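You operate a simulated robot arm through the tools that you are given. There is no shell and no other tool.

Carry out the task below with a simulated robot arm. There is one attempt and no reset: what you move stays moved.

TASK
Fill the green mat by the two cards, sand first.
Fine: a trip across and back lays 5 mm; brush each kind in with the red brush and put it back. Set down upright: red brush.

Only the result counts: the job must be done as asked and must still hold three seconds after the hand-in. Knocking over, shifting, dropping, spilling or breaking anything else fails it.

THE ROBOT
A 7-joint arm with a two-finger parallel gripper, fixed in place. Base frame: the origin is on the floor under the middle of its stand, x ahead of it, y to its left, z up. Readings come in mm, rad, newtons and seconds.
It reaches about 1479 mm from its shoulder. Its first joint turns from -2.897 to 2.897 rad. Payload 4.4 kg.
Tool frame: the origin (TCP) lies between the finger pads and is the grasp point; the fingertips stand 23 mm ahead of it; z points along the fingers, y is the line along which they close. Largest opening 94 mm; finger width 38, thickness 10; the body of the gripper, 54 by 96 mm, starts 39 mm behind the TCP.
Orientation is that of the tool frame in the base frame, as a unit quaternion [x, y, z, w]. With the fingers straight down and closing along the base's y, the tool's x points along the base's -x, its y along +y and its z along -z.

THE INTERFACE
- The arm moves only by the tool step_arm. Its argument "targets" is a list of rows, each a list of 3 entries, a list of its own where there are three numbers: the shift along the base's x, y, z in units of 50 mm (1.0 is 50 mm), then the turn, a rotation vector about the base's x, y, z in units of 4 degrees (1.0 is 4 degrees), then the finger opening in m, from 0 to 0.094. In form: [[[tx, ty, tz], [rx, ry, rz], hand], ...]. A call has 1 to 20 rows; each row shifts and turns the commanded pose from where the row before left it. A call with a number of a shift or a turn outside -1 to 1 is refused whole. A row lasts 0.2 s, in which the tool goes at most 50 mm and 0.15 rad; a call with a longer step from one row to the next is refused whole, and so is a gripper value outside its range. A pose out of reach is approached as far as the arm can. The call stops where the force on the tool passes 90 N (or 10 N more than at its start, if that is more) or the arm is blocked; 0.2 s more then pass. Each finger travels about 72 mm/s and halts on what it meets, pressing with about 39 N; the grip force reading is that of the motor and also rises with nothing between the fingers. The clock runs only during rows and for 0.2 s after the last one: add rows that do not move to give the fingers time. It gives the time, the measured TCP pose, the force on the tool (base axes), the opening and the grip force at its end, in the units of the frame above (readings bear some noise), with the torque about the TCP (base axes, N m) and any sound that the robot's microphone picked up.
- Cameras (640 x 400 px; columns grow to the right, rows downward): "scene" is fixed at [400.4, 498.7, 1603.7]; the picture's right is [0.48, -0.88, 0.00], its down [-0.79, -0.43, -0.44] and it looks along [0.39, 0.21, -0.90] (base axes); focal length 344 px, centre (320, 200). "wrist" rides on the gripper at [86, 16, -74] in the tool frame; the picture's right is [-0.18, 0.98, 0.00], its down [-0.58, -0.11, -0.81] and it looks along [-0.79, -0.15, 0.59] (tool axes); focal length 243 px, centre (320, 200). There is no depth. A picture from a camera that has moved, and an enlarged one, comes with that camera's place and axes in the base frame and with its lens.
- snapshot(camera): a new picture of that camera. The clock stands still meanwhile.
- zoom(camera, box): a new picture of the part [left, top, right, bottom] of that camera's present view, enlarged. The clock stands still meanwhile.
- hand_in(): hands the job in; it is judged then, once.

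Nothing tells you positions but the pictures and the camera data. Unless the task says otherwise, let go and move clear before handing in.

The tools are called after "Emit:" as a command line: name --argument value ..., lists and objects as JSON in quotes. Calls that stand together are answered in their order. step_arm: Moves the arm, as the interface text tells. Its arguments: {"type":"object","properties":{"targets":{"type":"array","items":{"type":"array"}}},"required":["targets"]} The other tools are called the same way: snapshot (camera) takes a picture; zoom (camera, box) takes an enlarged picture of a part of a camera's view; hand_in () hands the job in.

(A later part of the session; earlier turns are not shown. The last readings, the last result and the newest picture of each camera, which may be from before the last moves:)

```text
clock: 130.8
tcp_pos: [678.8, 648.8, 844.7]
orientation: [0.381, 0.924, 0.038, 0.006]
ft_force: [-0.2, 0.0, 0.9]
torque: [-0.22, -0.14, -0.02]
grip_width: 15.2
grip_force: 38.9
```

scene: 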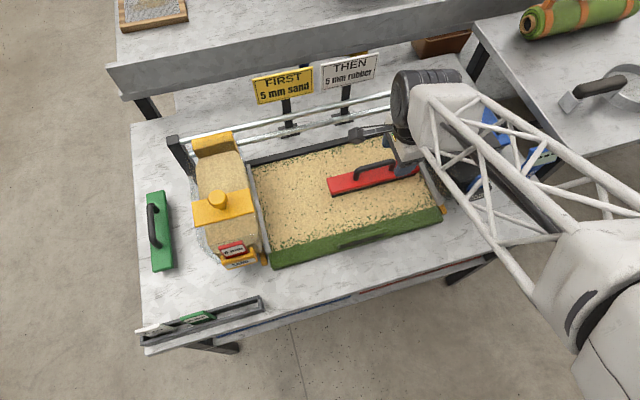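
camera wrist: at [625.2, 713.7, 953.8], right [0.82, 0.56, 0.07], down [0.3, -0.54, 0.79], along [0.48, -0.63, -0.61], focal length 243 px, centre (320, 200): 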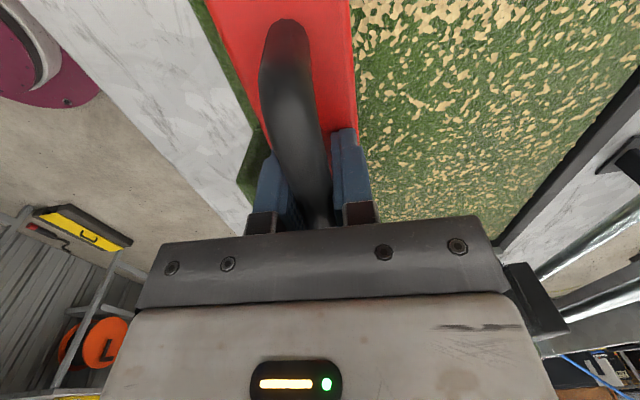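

Emit:
step_arm --targets '[[[0, 0, -0.02], [0, 0, 0], 0.004], [[0.1, 0.1, 0], [0, 0, 0], 0.004], [[0.15, 0.15, 0], [0, 0, 0], 0.004], [[0.2, 0.2, 0], [0, 0, 0], 0.004], [[0.2, 0.2, 0], [0, 0, 0], 0.004], [[0.1, 0.1, 0], [0, 0, 0], 0.004]]'

Emit:
zoom --camera "scene" --box '[220, 120, 400, 275]'

```text
clock: 132.2
tcp_pos: [715.7, 686.5, 844.4]
orientation: [0.381, 0.924, 0.038, 0.006]
ft_force: [-8.0, -6.8, 19.5]
torque: [-0.15, 0.04, -0.03]
grip_width: 15.2
grip_force: 38.7
```

```text
2.58 times, centred on (310, 198) of scene
camera zoom: at [400.4, 498.7, 1603.7], right [0.48, -0.88, 0.0], down [-0.79, -0.43, -0.44], along [0.39, 0.21, -0.9], focal length 887 px, centre (346, 206)
```

zoom: 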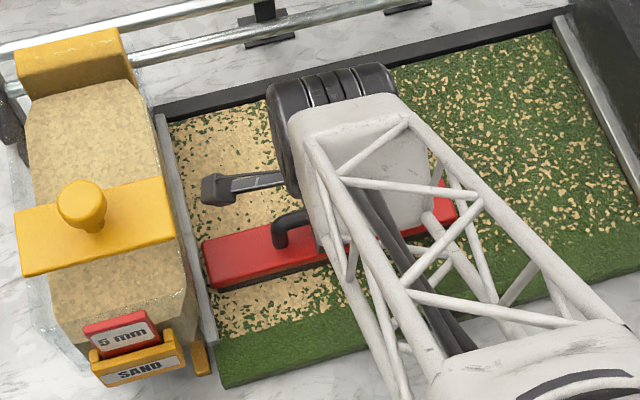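

Good contact at about 20 N. I'll continue to the back edge on this lane.

Emit:
step_arm --targets '[[[0.11, 0.09, 0.004], [0, 0, 0], 0.004], [[0.2, 0.19, 0.004], [0, 0, 0], 0.004], [[0.2, 0.2, 0], [0, 0, 0], 0.004], [[0.2, 0.2, 0], [0, 0, 0], 0.004], [[0.2, 0.2, 0], [0, 0, 0], 0.004], [[0.2, 0.2, 0], [0, 0, 0], 0.004], [[0.2, 0.2, 0], [0, 0, 0], 0.004], [[0.2, 0.2, 0], [0, 0, 0], 0.004], [[0.2, 0.2, 0], [0, 0, 0], 0.004], [[0.2, 0.2, 0], [0, 0, 0], 0.004], [[0.15, 0.15, 0], [0, 0, 0], 0.004]]'

Emit:
zoom --camera "scene" --box '[220, 120, 400, 275]'

Emit:
snapshot --camera "wrist"

```text
clock: 134.6
tcp_pos: [818.3, 788.8, 844.3]
orientation: [0.38, 0.924, 0.038, 0.006]
ft_force: [-3.8, -4.8, 10.4]
torque: [-0.12, -0.02, -0.03]
grip_width: 15.4
grip_force: 39.0
```

```text
2.58 times, centred on (310, 198) of scene
camera zoom: at [400.4, 498.7, 1603.7], right [0.48, -0.88, 0.0], down [-0.79, -0.43, -0.44], along [0.39, 0.21, -0.9], focal length 887 px, centre (346, 206)
```

zoom: 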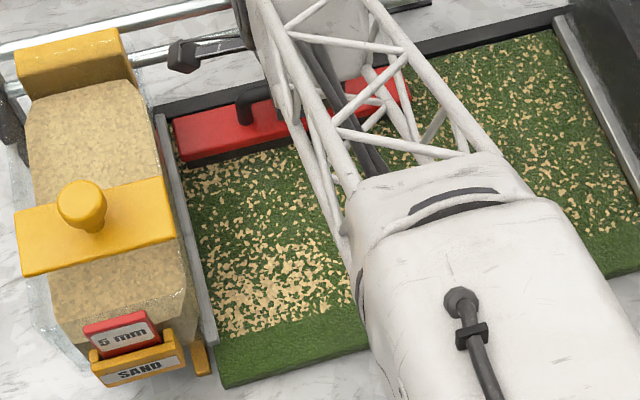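

```text
taken
camera wrist: at [764.7, 856.2, 920.9], right [0.82, 0.56, 0.07], down [0.3, -0.54, 0.79], along [0.48, -0.62, -0.61], focal length 243 px, centre (320, 200)
```

wrist: 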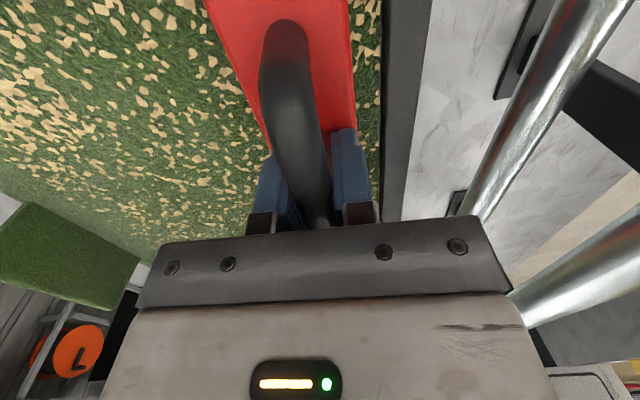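

One pass has worked well here. I'll go the last 6 mm and sweep back to the front keeping contact.

Emit:
step_arm --targets '[[[0.08, 0.08, 0], [0, 0, 0], 0.004], [[-0.05, -0.05, 0], [0, 0, 0], 0.004], [[-0.15, -0.15, -0.005], [0, 0, 0], 0.004], [[-0.2, -0.2, 0], [0, 0, 0], 0.004], [[-0.2, -0.2, 0], [0, 0, 0], 0.004], [[-0.2, -0.2, 0], [0, 0, 0], 0.004], [[-0.2, -0.2, 0], [0, 0, 0], 0.004], [[-0.2, -0.2, 0], [0, 0, 0], 0.004]]'

Emit:
snapshot --camera "wrist"

```text
clock: 136.4
tcp_pos: [762.1, 732.4, 843.8]
orientation: [0.381, 0.924, 0.037, 0.005]
ft_force: [2.4, 1.5, 3.5]
torque: [-0.02, -0.07, 0.04]
grip_width: 15.1
grip_force: 38.9
```

```text
taken
camera wrist: at [708.2, 799.3, 921.1], right [0.82, 0.56, 0.07], down [0.3, -0.54, 0.79], along [0.48, -0.63, -0.61], focal length 243 px, centre (320, 200)
```

wrist: 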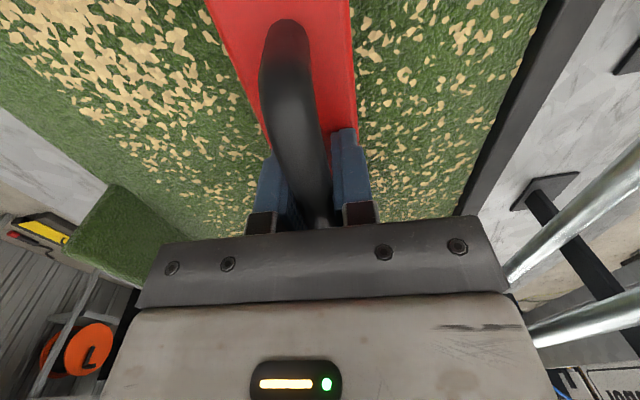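

Contact is light but present. I'll continue to the front, lowering slightly along the way.

Emit:
step_arm --targets '[[[-0.2, -0.2, -0.006], [0, 0, 0], 0.004], [[-0.2, -0.2, -0.006], [0, 0, 0], 0.004], [[-0.2, -0.2, -0.004], [0, 0, 0], 0.004], [[-0.2, -0.2, 0], [0, 0, 0], 0.004], [[-0.2, -0.2, 0], [0, 0, 0], 0.004], [[-0.2, -0.2, 0], [0, 0, 0], 0.004], [[-0.2, -0.2, 0], [0, 0, 0], 0.004], [[-0.2, -0.2, 0], [0, 0, 0], 0.004], [[-0.1, -0.1, 0], [0, 0, 0], 0.004]]'

Emit:
zoom --camera "scene" --box '[220, 120, 450, 275]'

Emit:
snapshot --camera "wrist"

```text
clock: 138.4
tcp_pos: [677.2, 646.6, 845.2]
orientation: [0.381, 0.924, 0.038, 0.006]
ft_force: [6.8, 6.2, 30.9]
torque: [-0.16, 0.06, 0.0]
grip_width: 14.9
grip_force: 39.4
```

```text
2.58 times, centred on (335, 198) of scene
camera zoom: at [400.4, 498.7, 1603.7], right [0.48, -0.88, 0.0], down [-0.79, -0.43, -0.44], along [0.39, 0.21, -0.9], focal length 887 px, centre (281, 206)
```

zoom: 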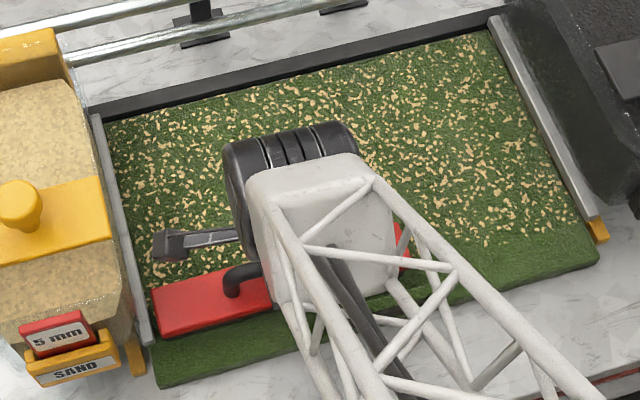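

```text
taken
camera wrist: at [624.0, 714.0, 921.6], right [0.82, 0.56, 0.07], down [0.3, -0.54, 0.79], along [0.48, -0.62, -0.61], focal length 243 px, centre (320, 200)
```

wrist: 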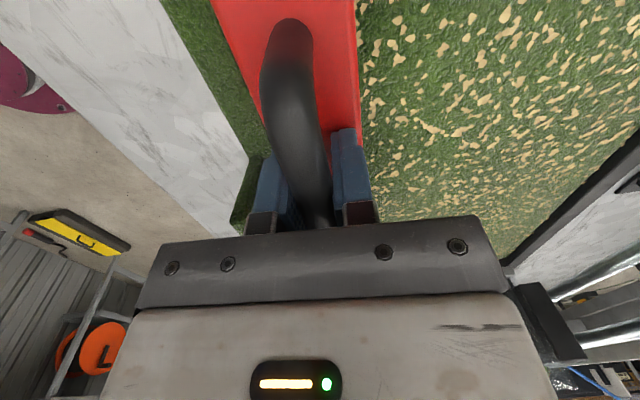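

The whole mat now looks uniformly brushed. I'll lift the brush clear and inspect the mat.

Emit:
step_arm --targets '[[[0, 0, 0.3], [0, 0, 0], 0.004], [[0, 0, 0.7], [0, 0, 0], 0.004], [[0, 0, 0.8], [0, 0, 0], 0.004], [[-0.4, -0.4, 0.2], [0, 0, 0], 0.004], [[-0.5, -0.5, 0], [0, 0, 0], 0.004], [[-0.5, -0.5, 0], [0, 0, 0], 0.004], [[-0.3, -0.3, 0], [0, 0, 0], 0.004], [[0, 0, 0], [0, 0, 0], 0.004]]'

Emit:
zoom --camera "scene" --box '[220, 120, 450, 275]'

Emit:
snapshot --camera "wrist"

```text
clock: 140.2
tcp_pos: [591.3, 560.5, 940.8]
orientation: [0.381, 0.924, 0.037, 0.006]
ft_force: [0.5, -0.2, -1.3]
torque: [0.0, 0.02, 0.02]
grip_width: 15.0
grip_force: 38.8
```

```text
2.58 times, centred on (335, 198) of scene
camera zoom: at [400.4, 498.7, 1603.7], right [0.48, -0.88, 0.0], down [-0.79, -0.43, -0.44], along [0.39, 0.21, -0.9], focal length 887 px, centre (281, 206)
```

zoom: 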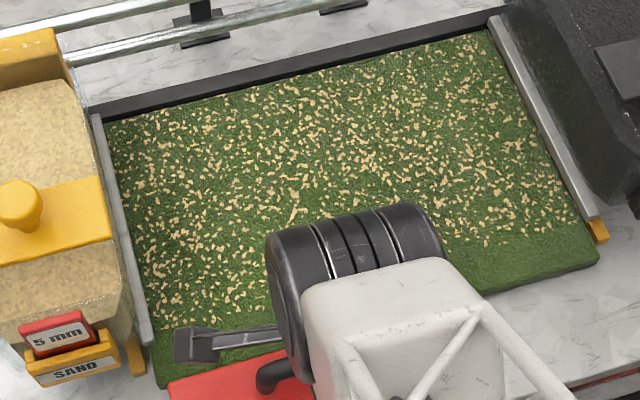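

```text
taken
camera wrist: at [538.0, 628.1, 1018.4], right [0.82, 0.56, 0.07], down [0.3, -0.54, 0.79], along [0.48, -0.63, -0.61], focal length 243 px, centre (320, 200)
```

wrist: 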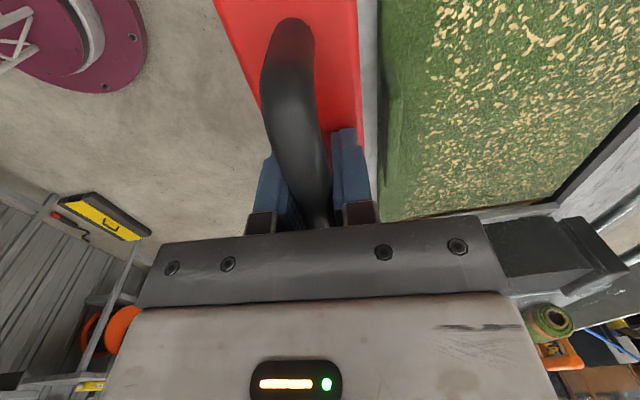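

The sand is brushed in evenly. Now I'll carry the brush along the table front back to its home spot.

Emit:
step_arm --targets '[[[0.2, -0.2, 0], [0, 0, 0], 0.004], [[0.39, -0.39, 0], [0, 0, 0], 0.004], [[0.39, -0.39, 0], [0, 0, 0], 0.004], [[0.39, -0.39, 0], [0, 0, 0], 0.004], [[0.39, -0.39, 0], [0, 0, 0], 0.004], [[0.39, -0.39, 0], [0, 0, 0], 0.004], [[0.39, -0.39, 0], [0, 0, 0], 0.004], [[0.39, -0.39, 0], [0, 0, 0], 0.004], [[0.39, -0.39, 0], [0, 0, 0], 0.004], [[0.39, -0.39, 0], [0, 0, 0], 0.004], [[0.39, -0.39, 0], [0, 0, 0], 0.004], [[0.39, -0.39, 0], [0, 0, 0], 0.004], [[0.39, -0.39, 0], [0, 0, 0], 0.004], [[0.39, -0.39, 0], [0, 0, 0], 0.004], [[0.39, -0.39, 0], [0, 0, 0], 0.004], [[0.39, -0.39, 0], [0, 0, 0], 0.004], [[0.39, -0.39, 0], [0, 0, 0], 0.004], [[0.39, -0.39, 0], [0, 0, 0], 0.004], [[0.11, -0.11, 0], [0, 0, 0], 0.004], [[0, 0, 0], [0, 0, 0], 0.004]]'

Emit:
snapshot --camera "wrist"

Emit:
snapshot --camera "scene"

```text
clock: 144.4
tcp_pos: [941.3, 214.2, 943.8]
orientation: [0.381, 0.924, 0.038, 0.007]
ft_force: [-0.1, 1.4, -2.2]
torque: [-0.04, 0.01, 0.0]
grip_width: 14.9
grip_force: 38.8
```

```text
taken
camera wrist: at [887.4, 281.5, 1020.1], right [0.82, 0.56, 0.07], down [0.3, -0.54, 0.79], along [0.48, -0.63, -0.61], focal length 243 px, centre (320, 200)
```

wrist: 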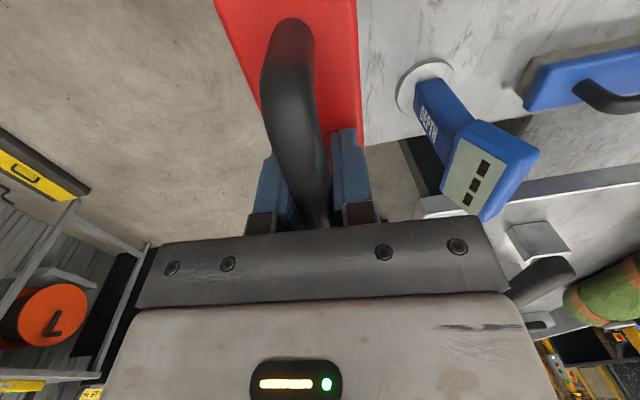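

```text
taken
```

scene: 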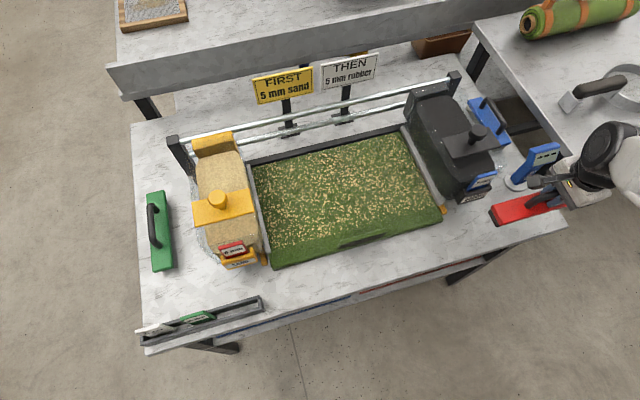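

Above the home spot. I'll make a small position correction and lower the brush to just above the table.

Emit:
step_arm --targets '[[[-0.047, -0.001, -0.4], [0, 0, 0], 0.004], [[0, 0, -0.6], [0, 0, 0], 0.004], [[0, 0, -0.6], [0, 0, 0], 0.004], [[0, 0, -0.5], [0, 0, 0], 0.004], [[0, 0, 0], [0, 0, 0], 0.004]]'

Emit:
zoom --camera "scene" --box '[460, 190, 580, 255]'

```text
clock: 145.6
tcp_pos: [938.5, 214.6, 836.5]
orientation: [0.381, 0.924, 0.037, 0.006]
ft_force: [-0.9, -0.1, -2.1]
torque: [-0.03, -0.02, -0.01]
grip_width: 15.0
grip_force: 38.7
```

```text
5.33 times, centred on (520, 222) of scene
camera zoom: at [400.4, 498.7, 1603.7], right [0.48, -0.88, 0.0], down [-0.79, -0.43, -0.44], along [0.39, 0.21, -0.9], focal length 1834 px, centre (-747, 80)
```

zoom: 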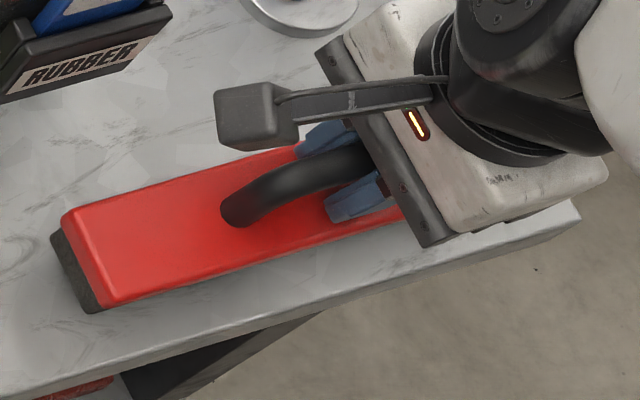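

The brush is about 2 mm off its original spot in each direction. I'll correct and lower to contact.

Emit:
step_arm --targets '[[[-0.06, -0.003, -0.1], [0, 0, 0], 0.004], [[0, 0, 0], [0, 0, 0], 0.004]]'

Emit:
step_arm --targets '[[[0, 0, -0.06], [0, 0, 0], 0.004], [[0, 0, 0], [0, 0, 0], 0.004]]'

Emit:
step_arm --targets '[[[0, 0, -0.03], [0, 0, 0], 0.004], [[0, 0, 0], [0, 0, 0], 0.004]]'

```text
clock: 146.2
tcp_pos: [935.0, 214.1, 832.6]
orientation: [0.381, 0.924, 0.036, 0.006]
ft_force: [-0.4, 0.4, -2.2]
torque: [-0.04, -0.01, 0.04]
grip_width: 15.4
grip_force: 39.0
```

```text
clock: 146.8
tcp_pos: [934.1, 214.0, 830.1]
orientation: [0.382, 0.924, 0.037, 0.007]
ft_force: [0.2, -0.3, -2.4]
torque: [-0.02, 0.02, -0.01]
grip_width: 15.3
grip_force: 39.0
```

```text
clock: 147.4
tcp_pos: [933.9, 214.4, 828.6]
orientation: [0.381, 0.924, 0.037, 0.005]
ft_force: [-0.4, 1.1, -1.9]
torque: [0.02, -0.01, -0.02]
grip_width: 15.2
grip_force: 39.0
```

Emit:
step_arm --targets '[[[0, 0, -0.03], [0, 0, 0], 0.004], [[0, 0, 0], [0, 0, 0], 0.004]]'

Emit:
step_arm --targets '[[[0, 0, -0.03], [0, 0, 0], 0.004], [[0, 0, 0], [0, 0, 0], 0.004]]'

Emit:
zoom --camera "scene" --box '[460, 190, 580, 255]'

```text
clock: 148.0
tcp_pos: [934.2, 214.8, 826.0]
orientation: [0.381, 0.924, 0.037, 0.006]
ft_force: [-1.2, 0.1, -2.1]
torque: [-0.01, 0.01, 0.0]
grip_width: 15.3
grip_force: 38.5
```

```text
clock: 148.6
tcp_pos: [935.6, 215.0, 823.8]
orientation: [0.382, 0.924, 0.037, 0.006]
ft_force: [0.8, 0.5, -3.2]
torque: [-0.04, 0.0, 0.0]
grip_width: 15.1
grip_force: 39.2
```

```text
5.33 times, centred on (520, 222) of scene
camera zoom: at [400.4, 498.7, 1603.7], right [0.48, -0.88, 0.0], down [-0.79, -0.43, -0.44], along [0.39, 0.21, -0.9], focal length 1834 px, centre (-747, 80)
```

zoom: 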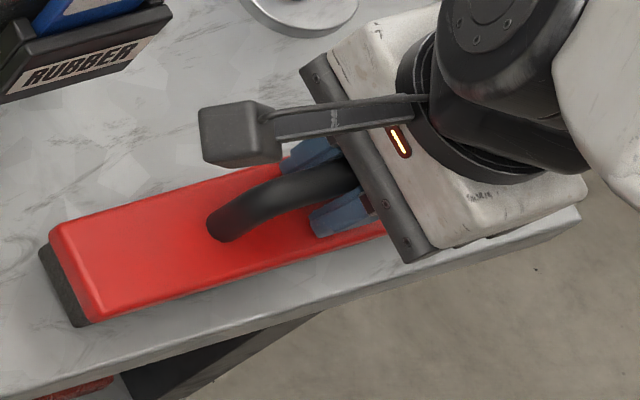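

The brush picture now matches its original place. I'll lower the last bit.

Emit:
step_arm --targets '[[[0, 0, -0.025], [0, 0, 0], 0.004], [[0, 0, 0], [0, 0, 0], 0.004]]'

Emit:
step_arm --targets '[[[0, 0, -0.015], [0, 0, 0], 0.004], [[0, 0, 0], [0, 0, 0], 0.004]]'

```text
clock: 149.2
tcp_pos: [934.3, 215.3, 824.1]
orientation: [0.381, 0.924, 0.037, 0.006]
ft_force: [-0.6, 0.2, -2.6]
torque: [-0.04, -0.02, 0.01]
grip_width: 15.1
grip_force: 39.4
```

```text
clock: 149.8
tcp_pos: [934.8, 214.3, 824.3]
orientation: [0.381, 0.924, 0.036, 0.006]
ft_force: [-0.2, 0.5, -1.8]
torque: [-0.02, 0.01, 0.0]
grip_width: 15.3
grip_force: 38.7
```

Emit:
step_arm --targets '[[[0, 0, -0.02], [0, 0, 0], 0.004], [[0, 0, 0], [0, 0, 0], 0.004]]'

Emit:
step_arm --targets '[[[0, 0, -0.02], [0, 0, 0], 0.004], [[0, 0, 0], [0, 0, 0], 0.004]]'

```text
clock: 150.4
tcp_pos: [933.3, 213.7, 823.7]
orientation: [0.381, 0.924, 0.037, 0.006]
ft_force: [-0.4, 0.5, -1.5]
torque: [0.06, 0.08, 0.04]
grip_width: 15.2
grip_force: 38.6
```

```text
clock: 151.0
tcp_pos: [933.4, 214.8, 822.7]
orientation: [0.381, 0.924, 0.038, 0.007]
ft_force: [2.3, -1.5, 6.3]
torque: [0.04, 0.22, 0.01]
grip_width: 15.2
grip_force: 39.6
```

Contact at about 6 N: the brush is on the table. I'll open and rise along the tool axis.

Emit:
step_arm --targets '[[[0, 0, 0.01], [0, 0, 0], 0.02], [[0, 0, 0], [0, 0, 0], 0.028], [[0, 0, 0], [0, 0, 0], 0.03], [[-0.015, -0.025, 0.4], [0, 0, 0], 0.03], [[-0.03, -0.05, 0.7], [0, 0, 0], 0.04], [[-0.03, -0.05, 0.8], [0, 0, 0], 0.05], [[0, 0, 0.9], [0, 0, 0], 0.06], [[0, 0, 0.9], [0, 0, 0], 0.06], [[0, 0, 0], [0, 0, 0], 0.06]]'

Emit:
snapshot --camera "scene"

Emit:
snapshot --camera "wrist"

Emit:
zoom --camera "scene" --box '[460, 190, 580, 255]'

```text
clock: 153.0
tcp_pos: [928.1, 211.5, 1003.3]
orientation: [0.381, 0.924, 0.038, 0.006]
ft_force: [-0.5, -0.2, 0.6]
torque: [-0.02, 0.02, 0.01]
grip_width: 59.8
grip_force: 0.0
```

```text
taken
```

scene: 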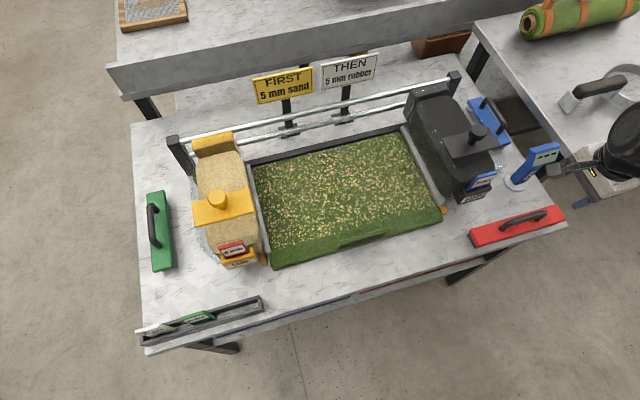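

```text
taken
camera wrist: at [875.6, 278.0, 1081.4], right [0.82, 0.56, 0.07], down [0.3, -0.54, 0.79], along [0.48, -0.63, -0.61], focal length 243 px, centre (320, 200)
```

wrist: 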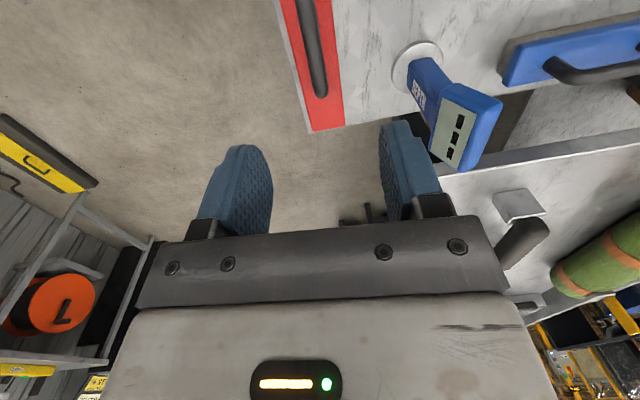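

```text
5.33 times, centred on (520, 222) of scene
camera zoom: at [400.4, 498.7, 1603.7], right [0.48, -0.88, 0.0], down [-0.79, -0.43, -0.44], along [0.39, 0.21, -0.9], focal length 1834 px, centre (-747, 80)
```

zoom: 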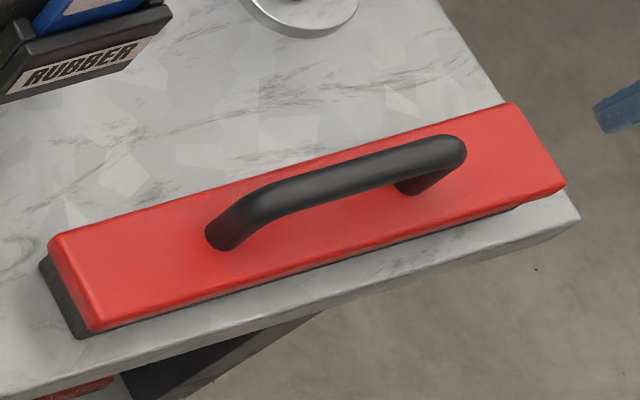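

The brush is back standing at its home spot. Now for the rubber: I'll straighten the tool, turn it 90°, and move above the rubber hopper's knob.

Emit:
step_arm --targets '[[[0, 0, 0.5], [-0.917, 0.559, 0], 0.07], [[0, 0, 0.5], [0, 0, 1], 0.07], [[0, 0.1, 0.3], [0, 0, 1], 0.07], [[0.06, 0.24, 0.2], [0, 0, 1], 0.07], [[0.06, 0.24, 0], [0, 0, 1], 0.07], [[0.06, 0.24, 0], [0, 0, 1], 0.07], [[0.06, 0.24, 0], [0, 0, 1], 0.07], [[0.06, 0.24, 0], [0, 0, 1], 0.07], [[0.06, 0.24, 0], [0, 0, 1], 0.07], [[0.06, 0.24, 0], [0, 0, 1], 0.07], [[0.06, 0.24, 0], [0, 0, 1], 0.07], [[0.06, 0.24, 0], [0, 0, 1], 0.07], [[0.06, 0.24, 0], [0, 0, 1], 0.07], [[0.06, 0.24, 0], [0, 0, 1], 0.07], [[0.06, 0.24, 0], [0, 0, 1], 0.07], [[0.06, 0.24, 0], [0, 0, 1], 0.07], [[0.06, 0.24, 0], [0, 0, 1], 0.07], [[0.06, 0.24, 0], [0, 0, 1], 0.07], [[0.06, 0.24, 0], [0, 0, 1], 0.07], [[0, 0, 0], [0, 0, 1], 0.07]]'

Emit:
step_arm --targets '[[[0, 0, 0], [0, 0, 1], 0.07], [[0, 0, 0], [0, 0, 1], 0.07], [[0, 0, 0], [0, 0, 1], 0.07], [[0, 0, 0], [0, 0, 0.42], 0.07], [[0, 0, 0], [0, 0, 0], 0.07]]'

Emit:
snapshot --camera "wrist"

Emit:
snapshot --camera "scene"

```text
clock: 157.2
tcp_pos: [978.3, 405.3, 1084.0]
orientation: [-0.268, 0.963, 0.0, 0.0]
ft_force: [0.7, -0.1, 0.9]
torque: [0.01, 0.0, 0.0]
grip_width: 70.2
grip_force: 0.1
```

```text
clock: 158.4
tcp_pos: [978.8, 405.5, 1082.2]
orientation: [-0.381, 0.925, 0.0, 0.0]
ft_force: [-0.6, 0.5, 0.0]
torque: [-0.01, 0.02, 0.0]
grip_width: 70.3
grip_force: 0.1
```

```text
taken
camera wrist: at [905.1, 355.1, 1156.9], right [-0.56, 0.83, 0.0], down [0.49, 0.33, 0.81], along [0.67, 0.45, -0.59], focal length 243 px, centre (320, 200)
```

wrist: 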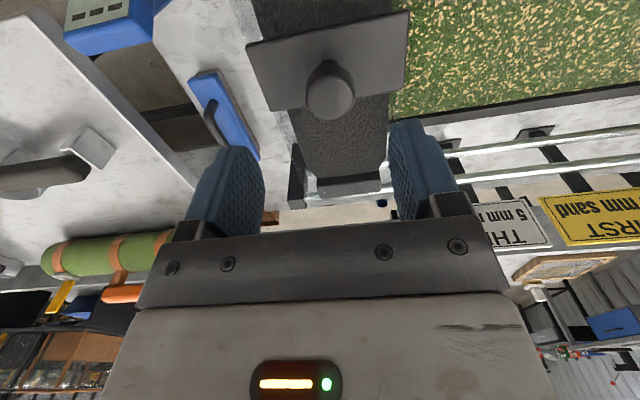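

```text
taken
```

scene: 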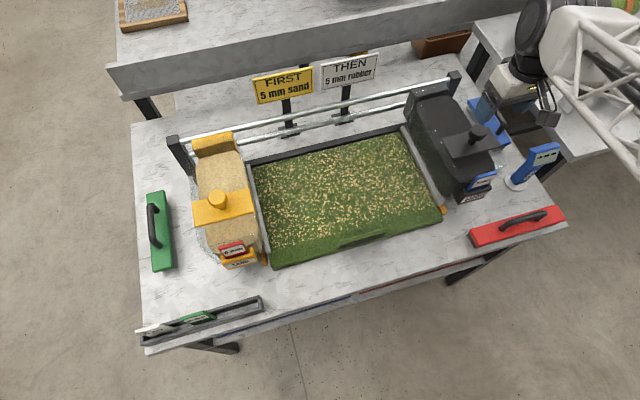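

Above the rubber hopper with the tool aligned. I'll zoom on its knob to centre precisely, and record the hopper's start position for comparison.

Emit:
zoom --camera "wrist" --box '[240, 0, 420, 150]'

Emit:
zoom --camera "scene" --box '[440, 160, 520, 210]'

Emit:
zoom --camera "scene" --box '[400, 100, 520, 220]'

```text
2.67 times, centred on (330, 75) of wrist
camera zoom: at [905.1, 355.1, 1156.9], right [-0.56, 0.83, 0.0], down [0.49, 0.33, 0.81], along [0.67, 0.45, -0.59], focal length 647 px, centre (293, 533)
```

zoom: 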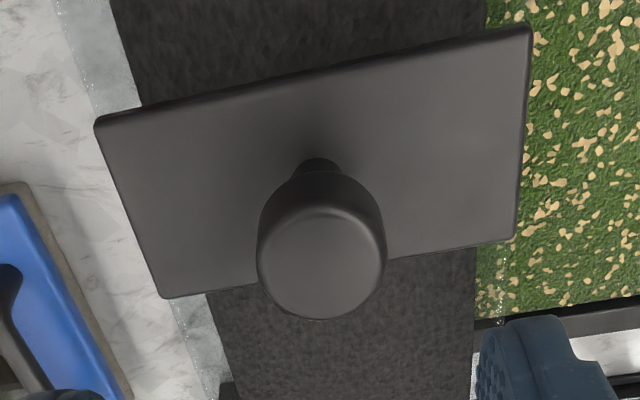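

```text
8.00 times, centred on (480, 185) of scene
camera zoom: at [400.4, 498.7, 1603.7], right [0.48, -0.88, 0.0], down [-0.79, -0.43, -0.44], along [0.39, 0.21, -0.9], focal length 2751 px, centre (-960, 320)
```

zoom: 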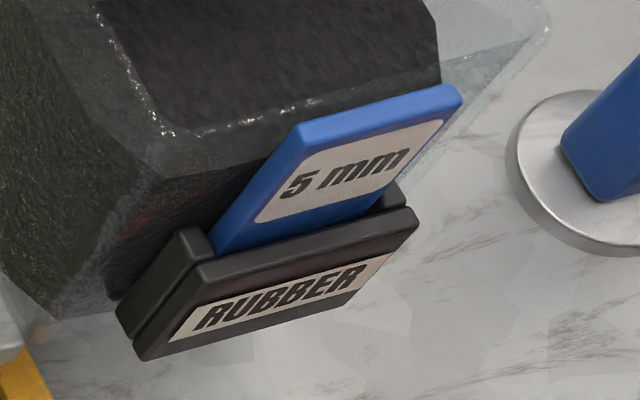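

```text
3.33 times, centred on (460, 160) of scene
camera zoom: at [400.4, 498.7, 1603.7], right [0.48, -0.88, 0.0], down [-0.79, -0.43, -0.44], along [0.39, 0.21, -0.9], focal length 1146 px, centre (-147, 333)
```

zoom: 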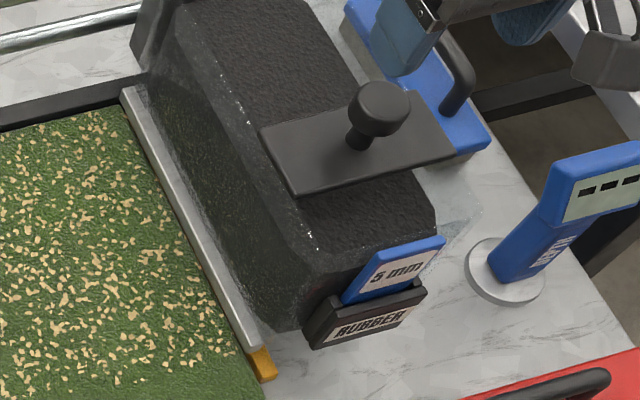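

The rubber knob is at about (984, 420). I'll go down over it with the fingers straddling.

Emit:
step_arm --targets '[[[0.054, 0.141, -0.3], [0, 0, 0], 0.06], [[0.054, 0.141, -0.4], [0, 0, 0], 0.055], [[0, 0, -0.5], [0, 0, 0], 0.05], [[0, 0, -0.5], [0, 0, 0], 0.05], [[0, 0, -0.34], [0, 0, 0], 0.05], [[0, 0, 0], [0, 0, 0], 0.05]]'

Emit:
snapshot --camera "wrist"

Emit:
zoom --camera "wrist" --box '[180, 60, 460, 235]'

```text
clock: 159.8
tcp_pos: [985.7, 419.8, 979.6]
orientation: [-0.381, 0.924, 0.0, 0.0]
ft_force: [0.5, 0.4, 0.0]
torque: [0.01, 0.03, 0.02]
grip_width: 49.8
grip_force: 0.1
```

```text
taken
camera wrist: at [911.4, 369.6, 1053.7], right [-0.56, 0.83, 0.0], down [0.49, 0.33, 0.81], along [0.67, 0.45, -0.59], focal length 243 px, centre (320, 200)
```

wrist: 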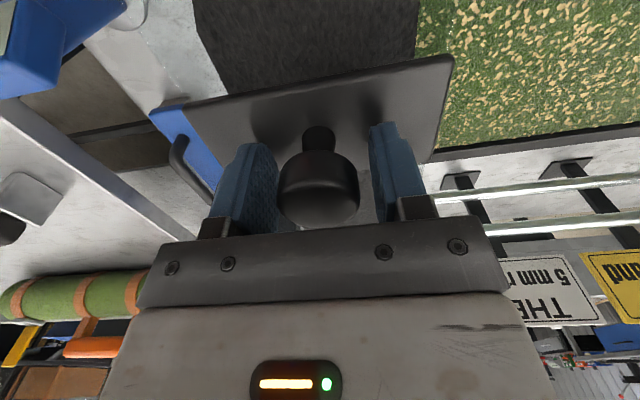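

```text
2.29 times, centred on (320, 148) of wrist
camera zoom: at [911.4, 369.6, 1053.7], right [-0.56, 0.83, 0.0], down [0.49, 0.33, 0.81], along [0.67, 0.45, -0.59], focal length 555 px, centre (320, 320)
```

zoom: 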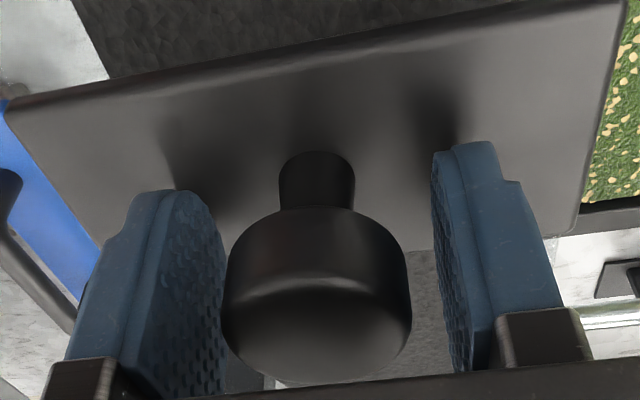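

The knob is centred. I'll close to a loose straddle (38 mm) and push the rubber hopper across toward the left.

Emit:
step_arm --targets '[[[0, 0, 0], [0, 0, 0], 0.042], [[0, 0, 0], [0, 0, 0], 0.038], [[-0.1, 0.1, 0], [0, 0, 0], 0.038], [[-0.2, 0.2, 0], [0, 0, 0], 0.038], [[-0.25, 0.25, 0], [0, 0, 0], 0.038]]'

Emit:
snapshot --camera "scene"

Emit:
snapshot --camera "wrist"

```text
clock: 161.0
tcp_pos: [957.1, 447.9, 979.1]
orientation: [-0.381, 0.925, 0.0, -0.001]
ft_force: [0.4, 0.3, 0.7]
torque: [0.01, 0.0, 0.02]
grip_width: 38.3
grip_force: 0.4
```

```text
taken
```

scene: 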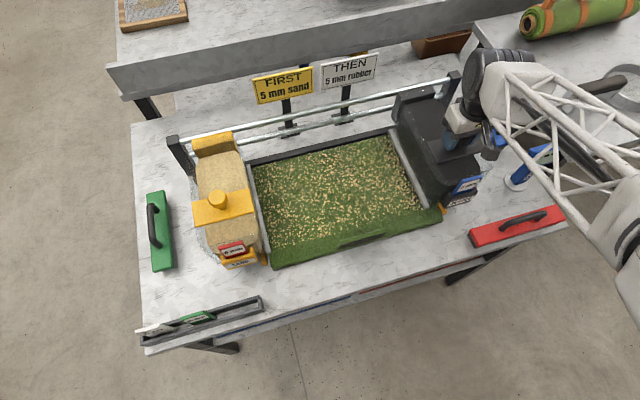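

```text
taken
camera wrist: at [883.8, 397.8, 1054.6], right [-0.56, 0.83, 0.0], down [0.49, 0.33, 0.81], along [0.67, 0.45, -0.59], focal length 243 px, centre (320, 200)
```

wrist: 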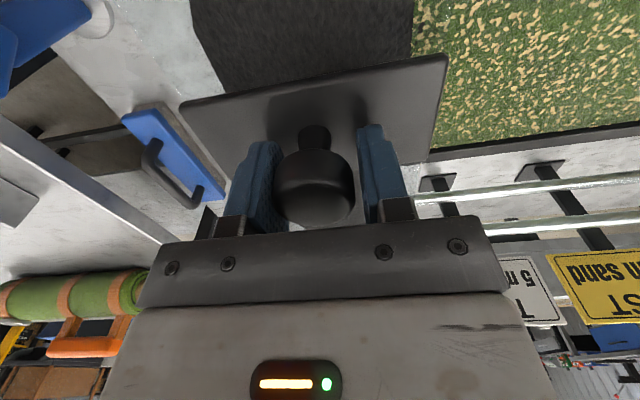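

The rubber hopper moves freely. I'll continue the push across.

Emit:
step_arm --targets '[[[-0.2, 0.2, 0], [0, 0, 0], 0.038], [[-0.28, 0.28, 0], [0, 0, 0], 0.038], [[-0.28, 0.28, 0], [0, 0, 0], 0.038], [[-0.28, 0.28, 0], [0, 0, 0], 0.038], [[-0.28, 0.28, 0], [0, 0, 0], 0.038], [[-0.28, 0.28, 0], [0, 0, 0], 0.038], [[-0.28, 0.28, 0], [0, 0, 0], 0.038], [[-0.28, 0.28, 0], [0, 0, 0], 0.038], [[-0.28, 0.28, 0], [0, 0, 0], 0.038], [[-0.28, 0.28, 0], [0, 0, 0], 0.038], [[-0.28, 0.28, 0], [0, 0, 0], 0.038], [[-0.28, 0.28, 0], [0, 0, 0], 0.038], [[-0.28, 0.28, 0], [0, 0, 0], 0.038], [[-0.28, 0.28, 0], [0, 0, 0], 0.038], [[-0.28, 0.28, 0], [0, 0, 0], 0.038], [[-0.28, 0.28, 0], [0, 0, 0], 0.038], [[-0.2, 0.2, 0], [0, 0, 0], 0.038]]'

Emit:
snapshot --camera "scene"

Emit:
snapshot --camera "wrist"

```text
clock: 164.6
tcp_pos: [725.8, 676.2, 980.5]
orientation: [-0.381, 0.925, 0.0, 0.0]
ft_force: [0.0, 0.0, 0.1]
torque: [0.0, 0.01, -0.01]
grip_width: 38.1
grip_force: 0.6
```

```text
taken
```

scene: 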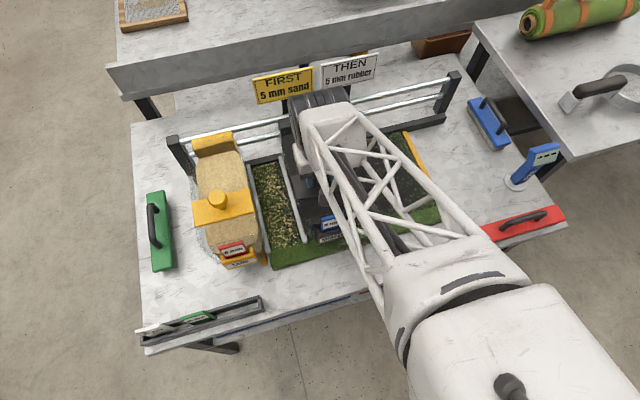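

```text
taken
camera wrist: at [652.6, 626.6, 1054.1], right [-0.56, 0.83, 0.0], down [0.49, 0.33, 0.81], along [0.67, 0.45, -0.59], focal length 243 px, centre (320, 200)
```

wrist: 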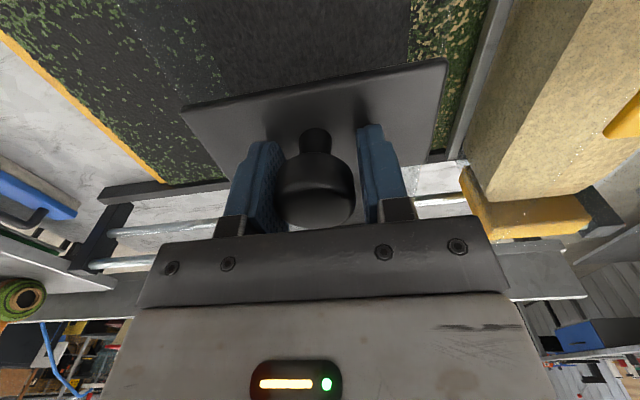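

Black rubber is being laid. I'll approach the sand hopper slowly, with about 80 mm to go, and check the gap.

Emit:
step_arm --targets '[[[-0.15, 0.15, 0], [0, 0, 0], 0.038], [[-0.2, 0.2, 0], [0, 0, 0], 0.038], [[-0.2, 0.2, 0], [0, 0, 0], 0.038], [[-0.2, 0.2, 0], [0, 0, 0], 0.038], [[-0.1, 0.1, 0], [0, 0, 0], 0.038]]'

Emit:
zoom --camera "wrist" --box '[360, 0, 600, 200]'

Emit:
zoom --camera "scene" --box '[180, 110, 350, 280]'

```text
clock: 165.8
tcp_pos: [683.6, 720.2, 980.1]
orientation: [-0.382, 0.924, 0.001, -0.001]
ft_force: [0.8, -0.7, -1.0]
torque: [-0.04, 0.0, -0.01]
grip_width: 38.7
grip_force: 1.0
```

```text
2.00 times, centred on (480, 100) of wrist
camera zoom: at [610.8, 669.2, 1055.3], right [-0.56, 0.83, 0.0], down [0.49, 0.33, 0.81], along [0.67, 0.45, -0.59], focal length 485 px, centre (0, 400)
```

zoom: 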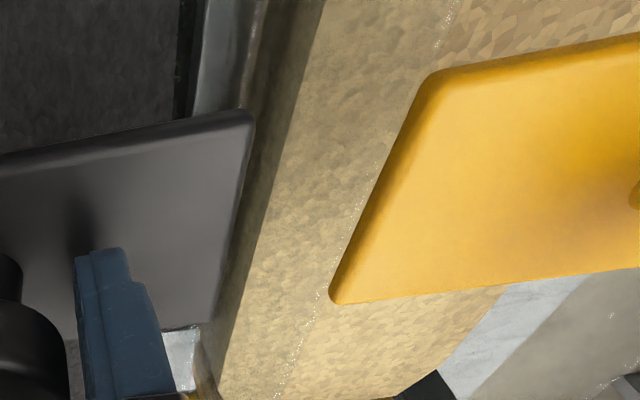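

```text
2.35 times, centred on (265, 195) of scene
camera zoom: at [400.4, 498.7, 1603.7], right [0.48, -0.88, 0.0], down [-0.79, -0.43, -0.44], along [0.39, 0.21, -0.9], focal length 809 px, centre (449, 212)
```

zoom: 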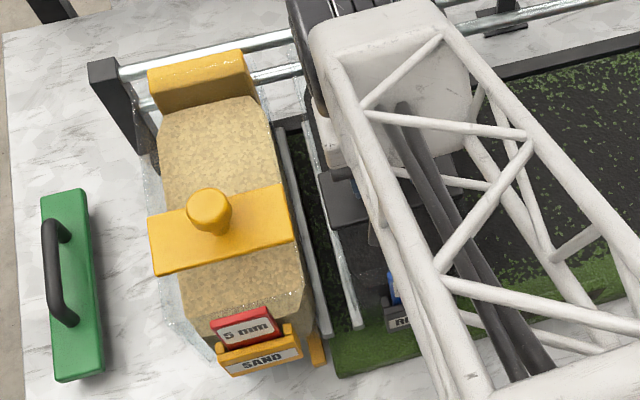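

About 20 mm separates the two strips. I'll creep another 16 mm.

Emit:
step_arm --targets '[[[-0.08, 0.08, 0], [0, 0, 0], 0.038], [[-0.08, 0.08, 0], [0, 0, 0], 0.038], [[-0.07, 0.07, 0], [0, 0, 0], 0.038]]'

Emit:
zoom --camera "scene" --box '[220, 120, 320, 280]'

Emit:
zoom --camera "wrist" --box '[360, 0, 600, 200]'

```text
clock: 166.6
tcp_pos: [672.7, 731.4, 980.7]
orientation: [-0.381, 0.924, 0.001, -0.001]
ft_force: [2.0, -1.0, 0.9]
torque: [-0.06, -0.03, -0.02]
grip_width: 39.0
grip_force: 1.4
```

```text
2.50 times, centred on (270, 200) of scene
camera zoom: at [400.4, 498.7, 1603.7], right [0.48, -0.88, 0.0], down [-0.79, -0.43, -0.44], along [0.39, 0.21, -0.9], focal length 860 px, centre (445, 200)
```

zoom: 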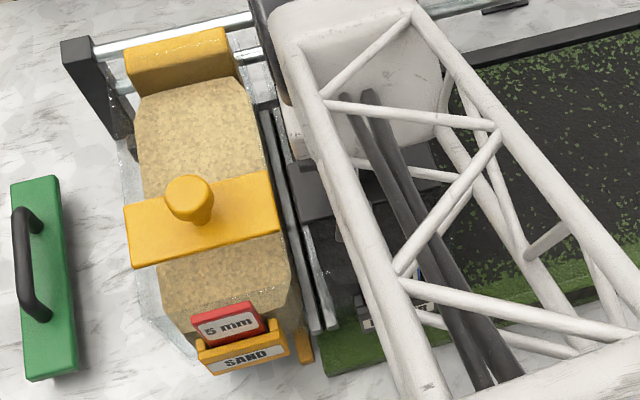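

```text
2.00 times, centred on (480, 100) of wrist
camera zoom: at [599.5, 681.3, 1055.0], right [-0.56, 0.83, 0.0], down [0.49, 0.33, 0.81], along [0.67, 0.45, -0.59], focal length 485 px, centre (0, 400)
```

zoom: 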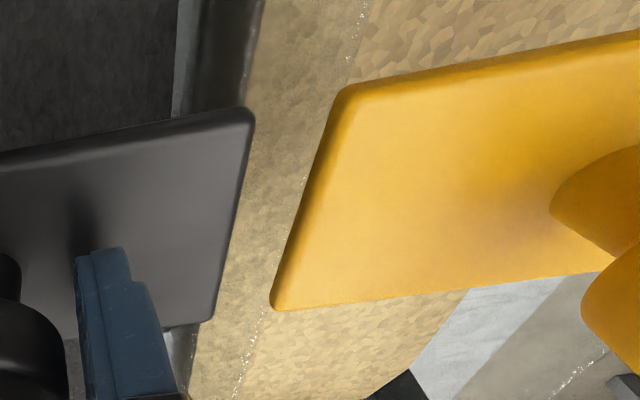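

The strips are within about 6 mm. I'll creep 3 mm more, the same separation as on the sand trip, then return.

Emit:
step_arm --targets '[[[-0.02, 0.02, 0], [0, 0, 0], 0.038], [[-0.022, 0.022, 0], [0, 0, 0], 0.038], [[0, 0, 0], [0, 0, 0], 0.038]]'

Emit:
zoom --camera "scene" --box '[220, 120, 320, 280]'

```text
clock: 167.4
tcp_pos: [670.4, 733.6, 978.9]
orientation: [-0.381, 0.924, 0.001, -0.001]
ft_force: [2.6, -1.8, 0.4]
torque: [-0.05, -0.06, -0.02]
grip_width: 39.2
grip_force: 1.0
```

```text
2.50 times, centred on (270, 200) of scene
camera zoom: at [400.4, 498.7, 1603.7], right [0.48, -0.88, 0.0], down [-0.79, -0.43, -0.44], along [0.39, 0.21, -0.9], focal length 860 px, centre (445, 200)
```

zoom: 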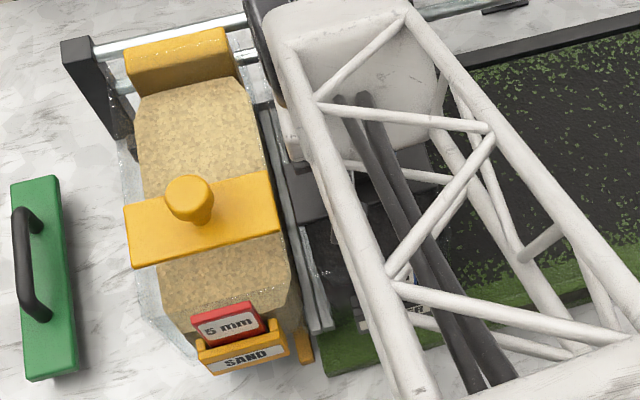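

The hoppers are close but not touching and the sand hopper hasn't moved. Now the return stroke, with a check after about 130 mm.

Emit:
step_arm --targets '[[[0.06, -0.06, 0], [0, 0, 0], 0.038], [[0.15, -0.15, 0], [0, 0, 0], 0.038], [[0.28, -0.28, 0], [0, 0, 0], 0.038], [[0.28, -0.28, 0], [0, 0, 0], 0.038], [[0.28, -0.28, 0], [0, 0, 0], 0.038], [[0.28, -0.28, 0], [0, 0, 0], 0.038], [[0.28, -0.28, 0], [0, 0, 0], 0.038], [[0.2, -0.2, 0], [0, 0, 0], 0.038]]'

Emit:
snapshot --camera "scene"

Emit:
snapshot --camera "wrist"

```text
clock: 169.2
tcp_pos: [759.9, 642.3, 980.9]
orientation: [-0.382, 0.924, 0.0, 0.0]
ft_force: [-0.5, -1.1, 0.6]
torque: [-0.01, 0.02, -0.02]
grip_width: 38.4
grip_force: 0.2
```

```text
taken
```

scene: 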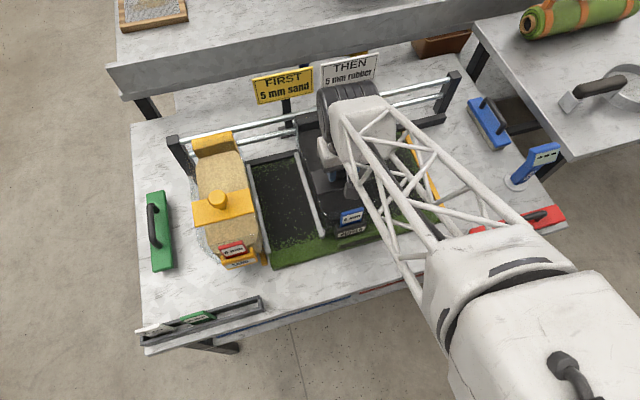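

```text
taken
camera wrist: at [687.2, 592.4, 1054.5], right [-0.56, 0.83, 0.0], down [0.49, 0.33, 0.81], along [0.67, 0.45, -0.59], focal length 243 px, centre (320, 200)
```

wrist: 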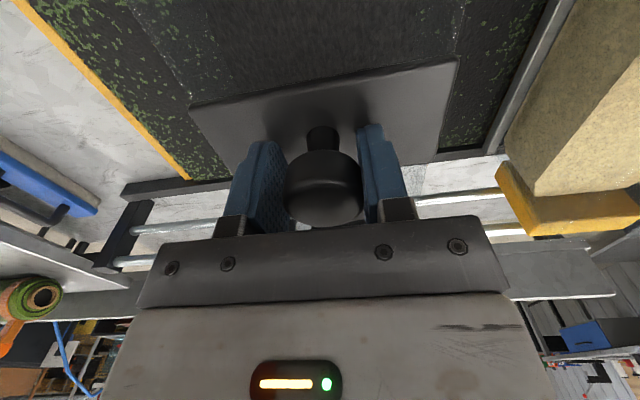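

The left end is well covered with rubber. I'll continue the return to about 17 mm short of home.

Emit:
step_arm --targets '[[[0.15, -0.15, 0], [0, 0, 0], 0.038], [[0.28, -0.28, 0], [0, 0, 0], 0.038], [[0.28, -0.28, 0], [0, 0, 0], 0.038], [[0.28, -0.28, 0], [0, 0, 0], 0.038], [[0.28, -0.28, 0], [0, 0, 0], 0.038], [[0.28, -0.28, 0], [0, 0, 0], 0.038], [[0.28, -0.28, 0], [0, 0, 0], 0.038], [[0.28, -0.28, 0], [0, 0, 0], 0.038], [[0.28, -0.28, 0], [0, 0, 0], 0.038], [[0.28, -0.28, 0], [0, 0, 0], 0.038], [[0.28, -0.28, 0], [0, 0, 0], 0.038], [[0.28, -0.28, 0], [0, 0, 0], 0.038], [[0.28, -0.28, 0], [0, 0, 0], 0.038], [[0.28, -0.28, 0], [0, 0, 0], 0.038], [[0.28, -0.28, 0], [0, 0, 0], 0.038], [[0.2, -0.2, 0], [0, 0, 0], 0.038]]'

Emit:
snapshot --camera "scene"

Emit:
zoom --camera "scene" --box '[440, 160, 520, 210]'

```text
clock: 172.6
tcp_pos: [976.3, 428.4, 979.9]
orientation: [-0.381, 0.925, 0.001, 0.001]
ft_force: [-1.4, 1.0, -0.1]
torque: [-0.03, -0.02, -0.02]
grip_width: 38.4
grip_force: 0.4
```

```text
taken
```

scene: 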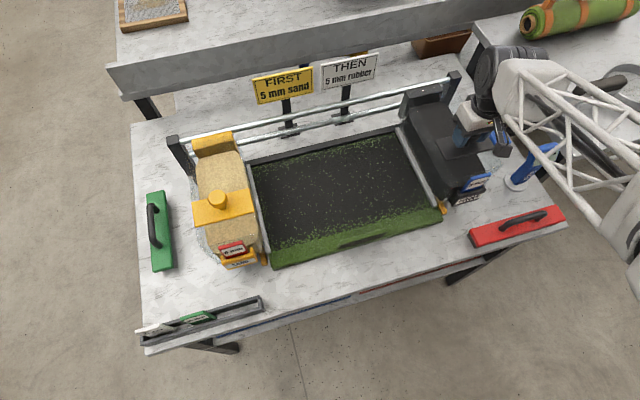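

```text
8.00 times, centred on (480, 185) of scene
camera zoom: at [400.4, 498.7, 1603.7], right [0.48, -0.88, 0.0], down [-0.79, -0.43, -0.44], along [0.39, 0.21, -0.9], focal length 2751 px, centre (-960, 320)
```

zoom: 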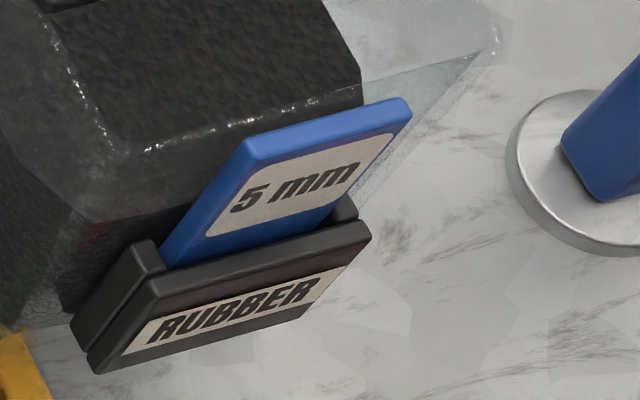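

About 14.5 mm short of home, consistent in both readings. I'll push the remaining distance slowly.

Emit:
step_arm --targets '[[[0.07, -0.07, 0], [0, 0, 0], 0.038], [[0.07, -0.07, 0], [0, 0, 0], 0.038], [[0.05, -0.05, 0], [0, 0, 0], 0.038], [[0, 0, 0], [0, 0, 0], 0.038]]'

Emit:
zoom --camera "scene" --box '[440, 160, 520, 210]'

```text
clock: 173.6
tcp_pos: [984.4, 419.8, 979.9]
orientation: [-0.381, 0.925, 0.0, 0.0]
ft_force: [-1.7, 0.6, -0.9]
torque: [-0.02, 0.0, 0.02]
grip_width: 38.6
grip_force: 1.5
```

```text
8.00 times, centred on (480, 185) of scene
camera zoom: at [400.4, 498.7, 1603.7], right [0.48, -0.88, 0.0], down [-0.79, -0.43, -0.44], along [0.39, 0.21, -0.9], focal length 2751 px, centre (-960, 320)
```

zoom: 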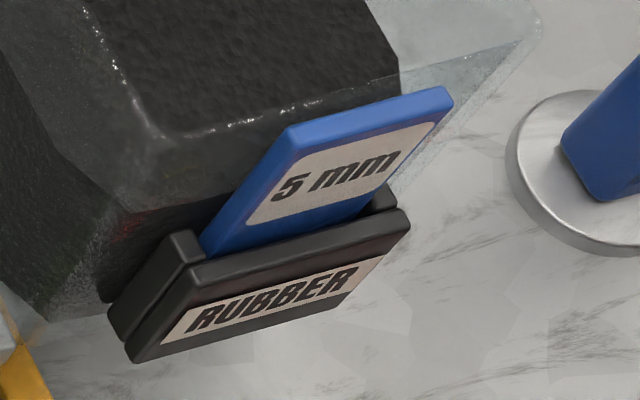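

Still about 2.8 mm short. One more small push.

Emit:
step_arm --targets '[[[0.02, -0.02, 0], [0, 0, 0], 0.038], [[0.02, -0.02, 0], [0, 0, 0], 0.038], [[0, 0, 0], [0, 0, 0], 0.038]]'

Emit:
zoom --camera "scene" --box '[440, 160, 520, 210]'

```text
clock: 174.4
tcp_pos: [986.0, 418.2, 980.1]
orientation: [-0.381, 0.925, 0.001, -0.001]
ft_force: [-2.1, 1.0, -0.1]
torque: [-0.02, -0.02, 0.0]
grip_width: 38.7
grip_force: 0.7
```

```text
8.00 times, centred on (480, 185) of scene
camera zoom: at [400.4, 498.7, 1603.7], right [0.48, -0.88, 0.0], down [-0.79, -0.43, -0.44], along [0.39, 0.21, -0.9], focal length 2751 px, centre (-960, 320)
```

zoom: 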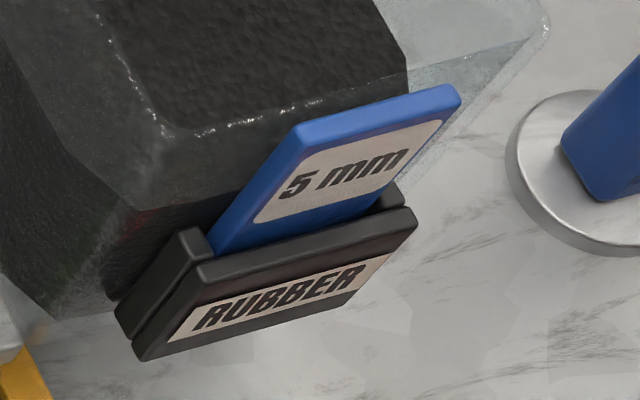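

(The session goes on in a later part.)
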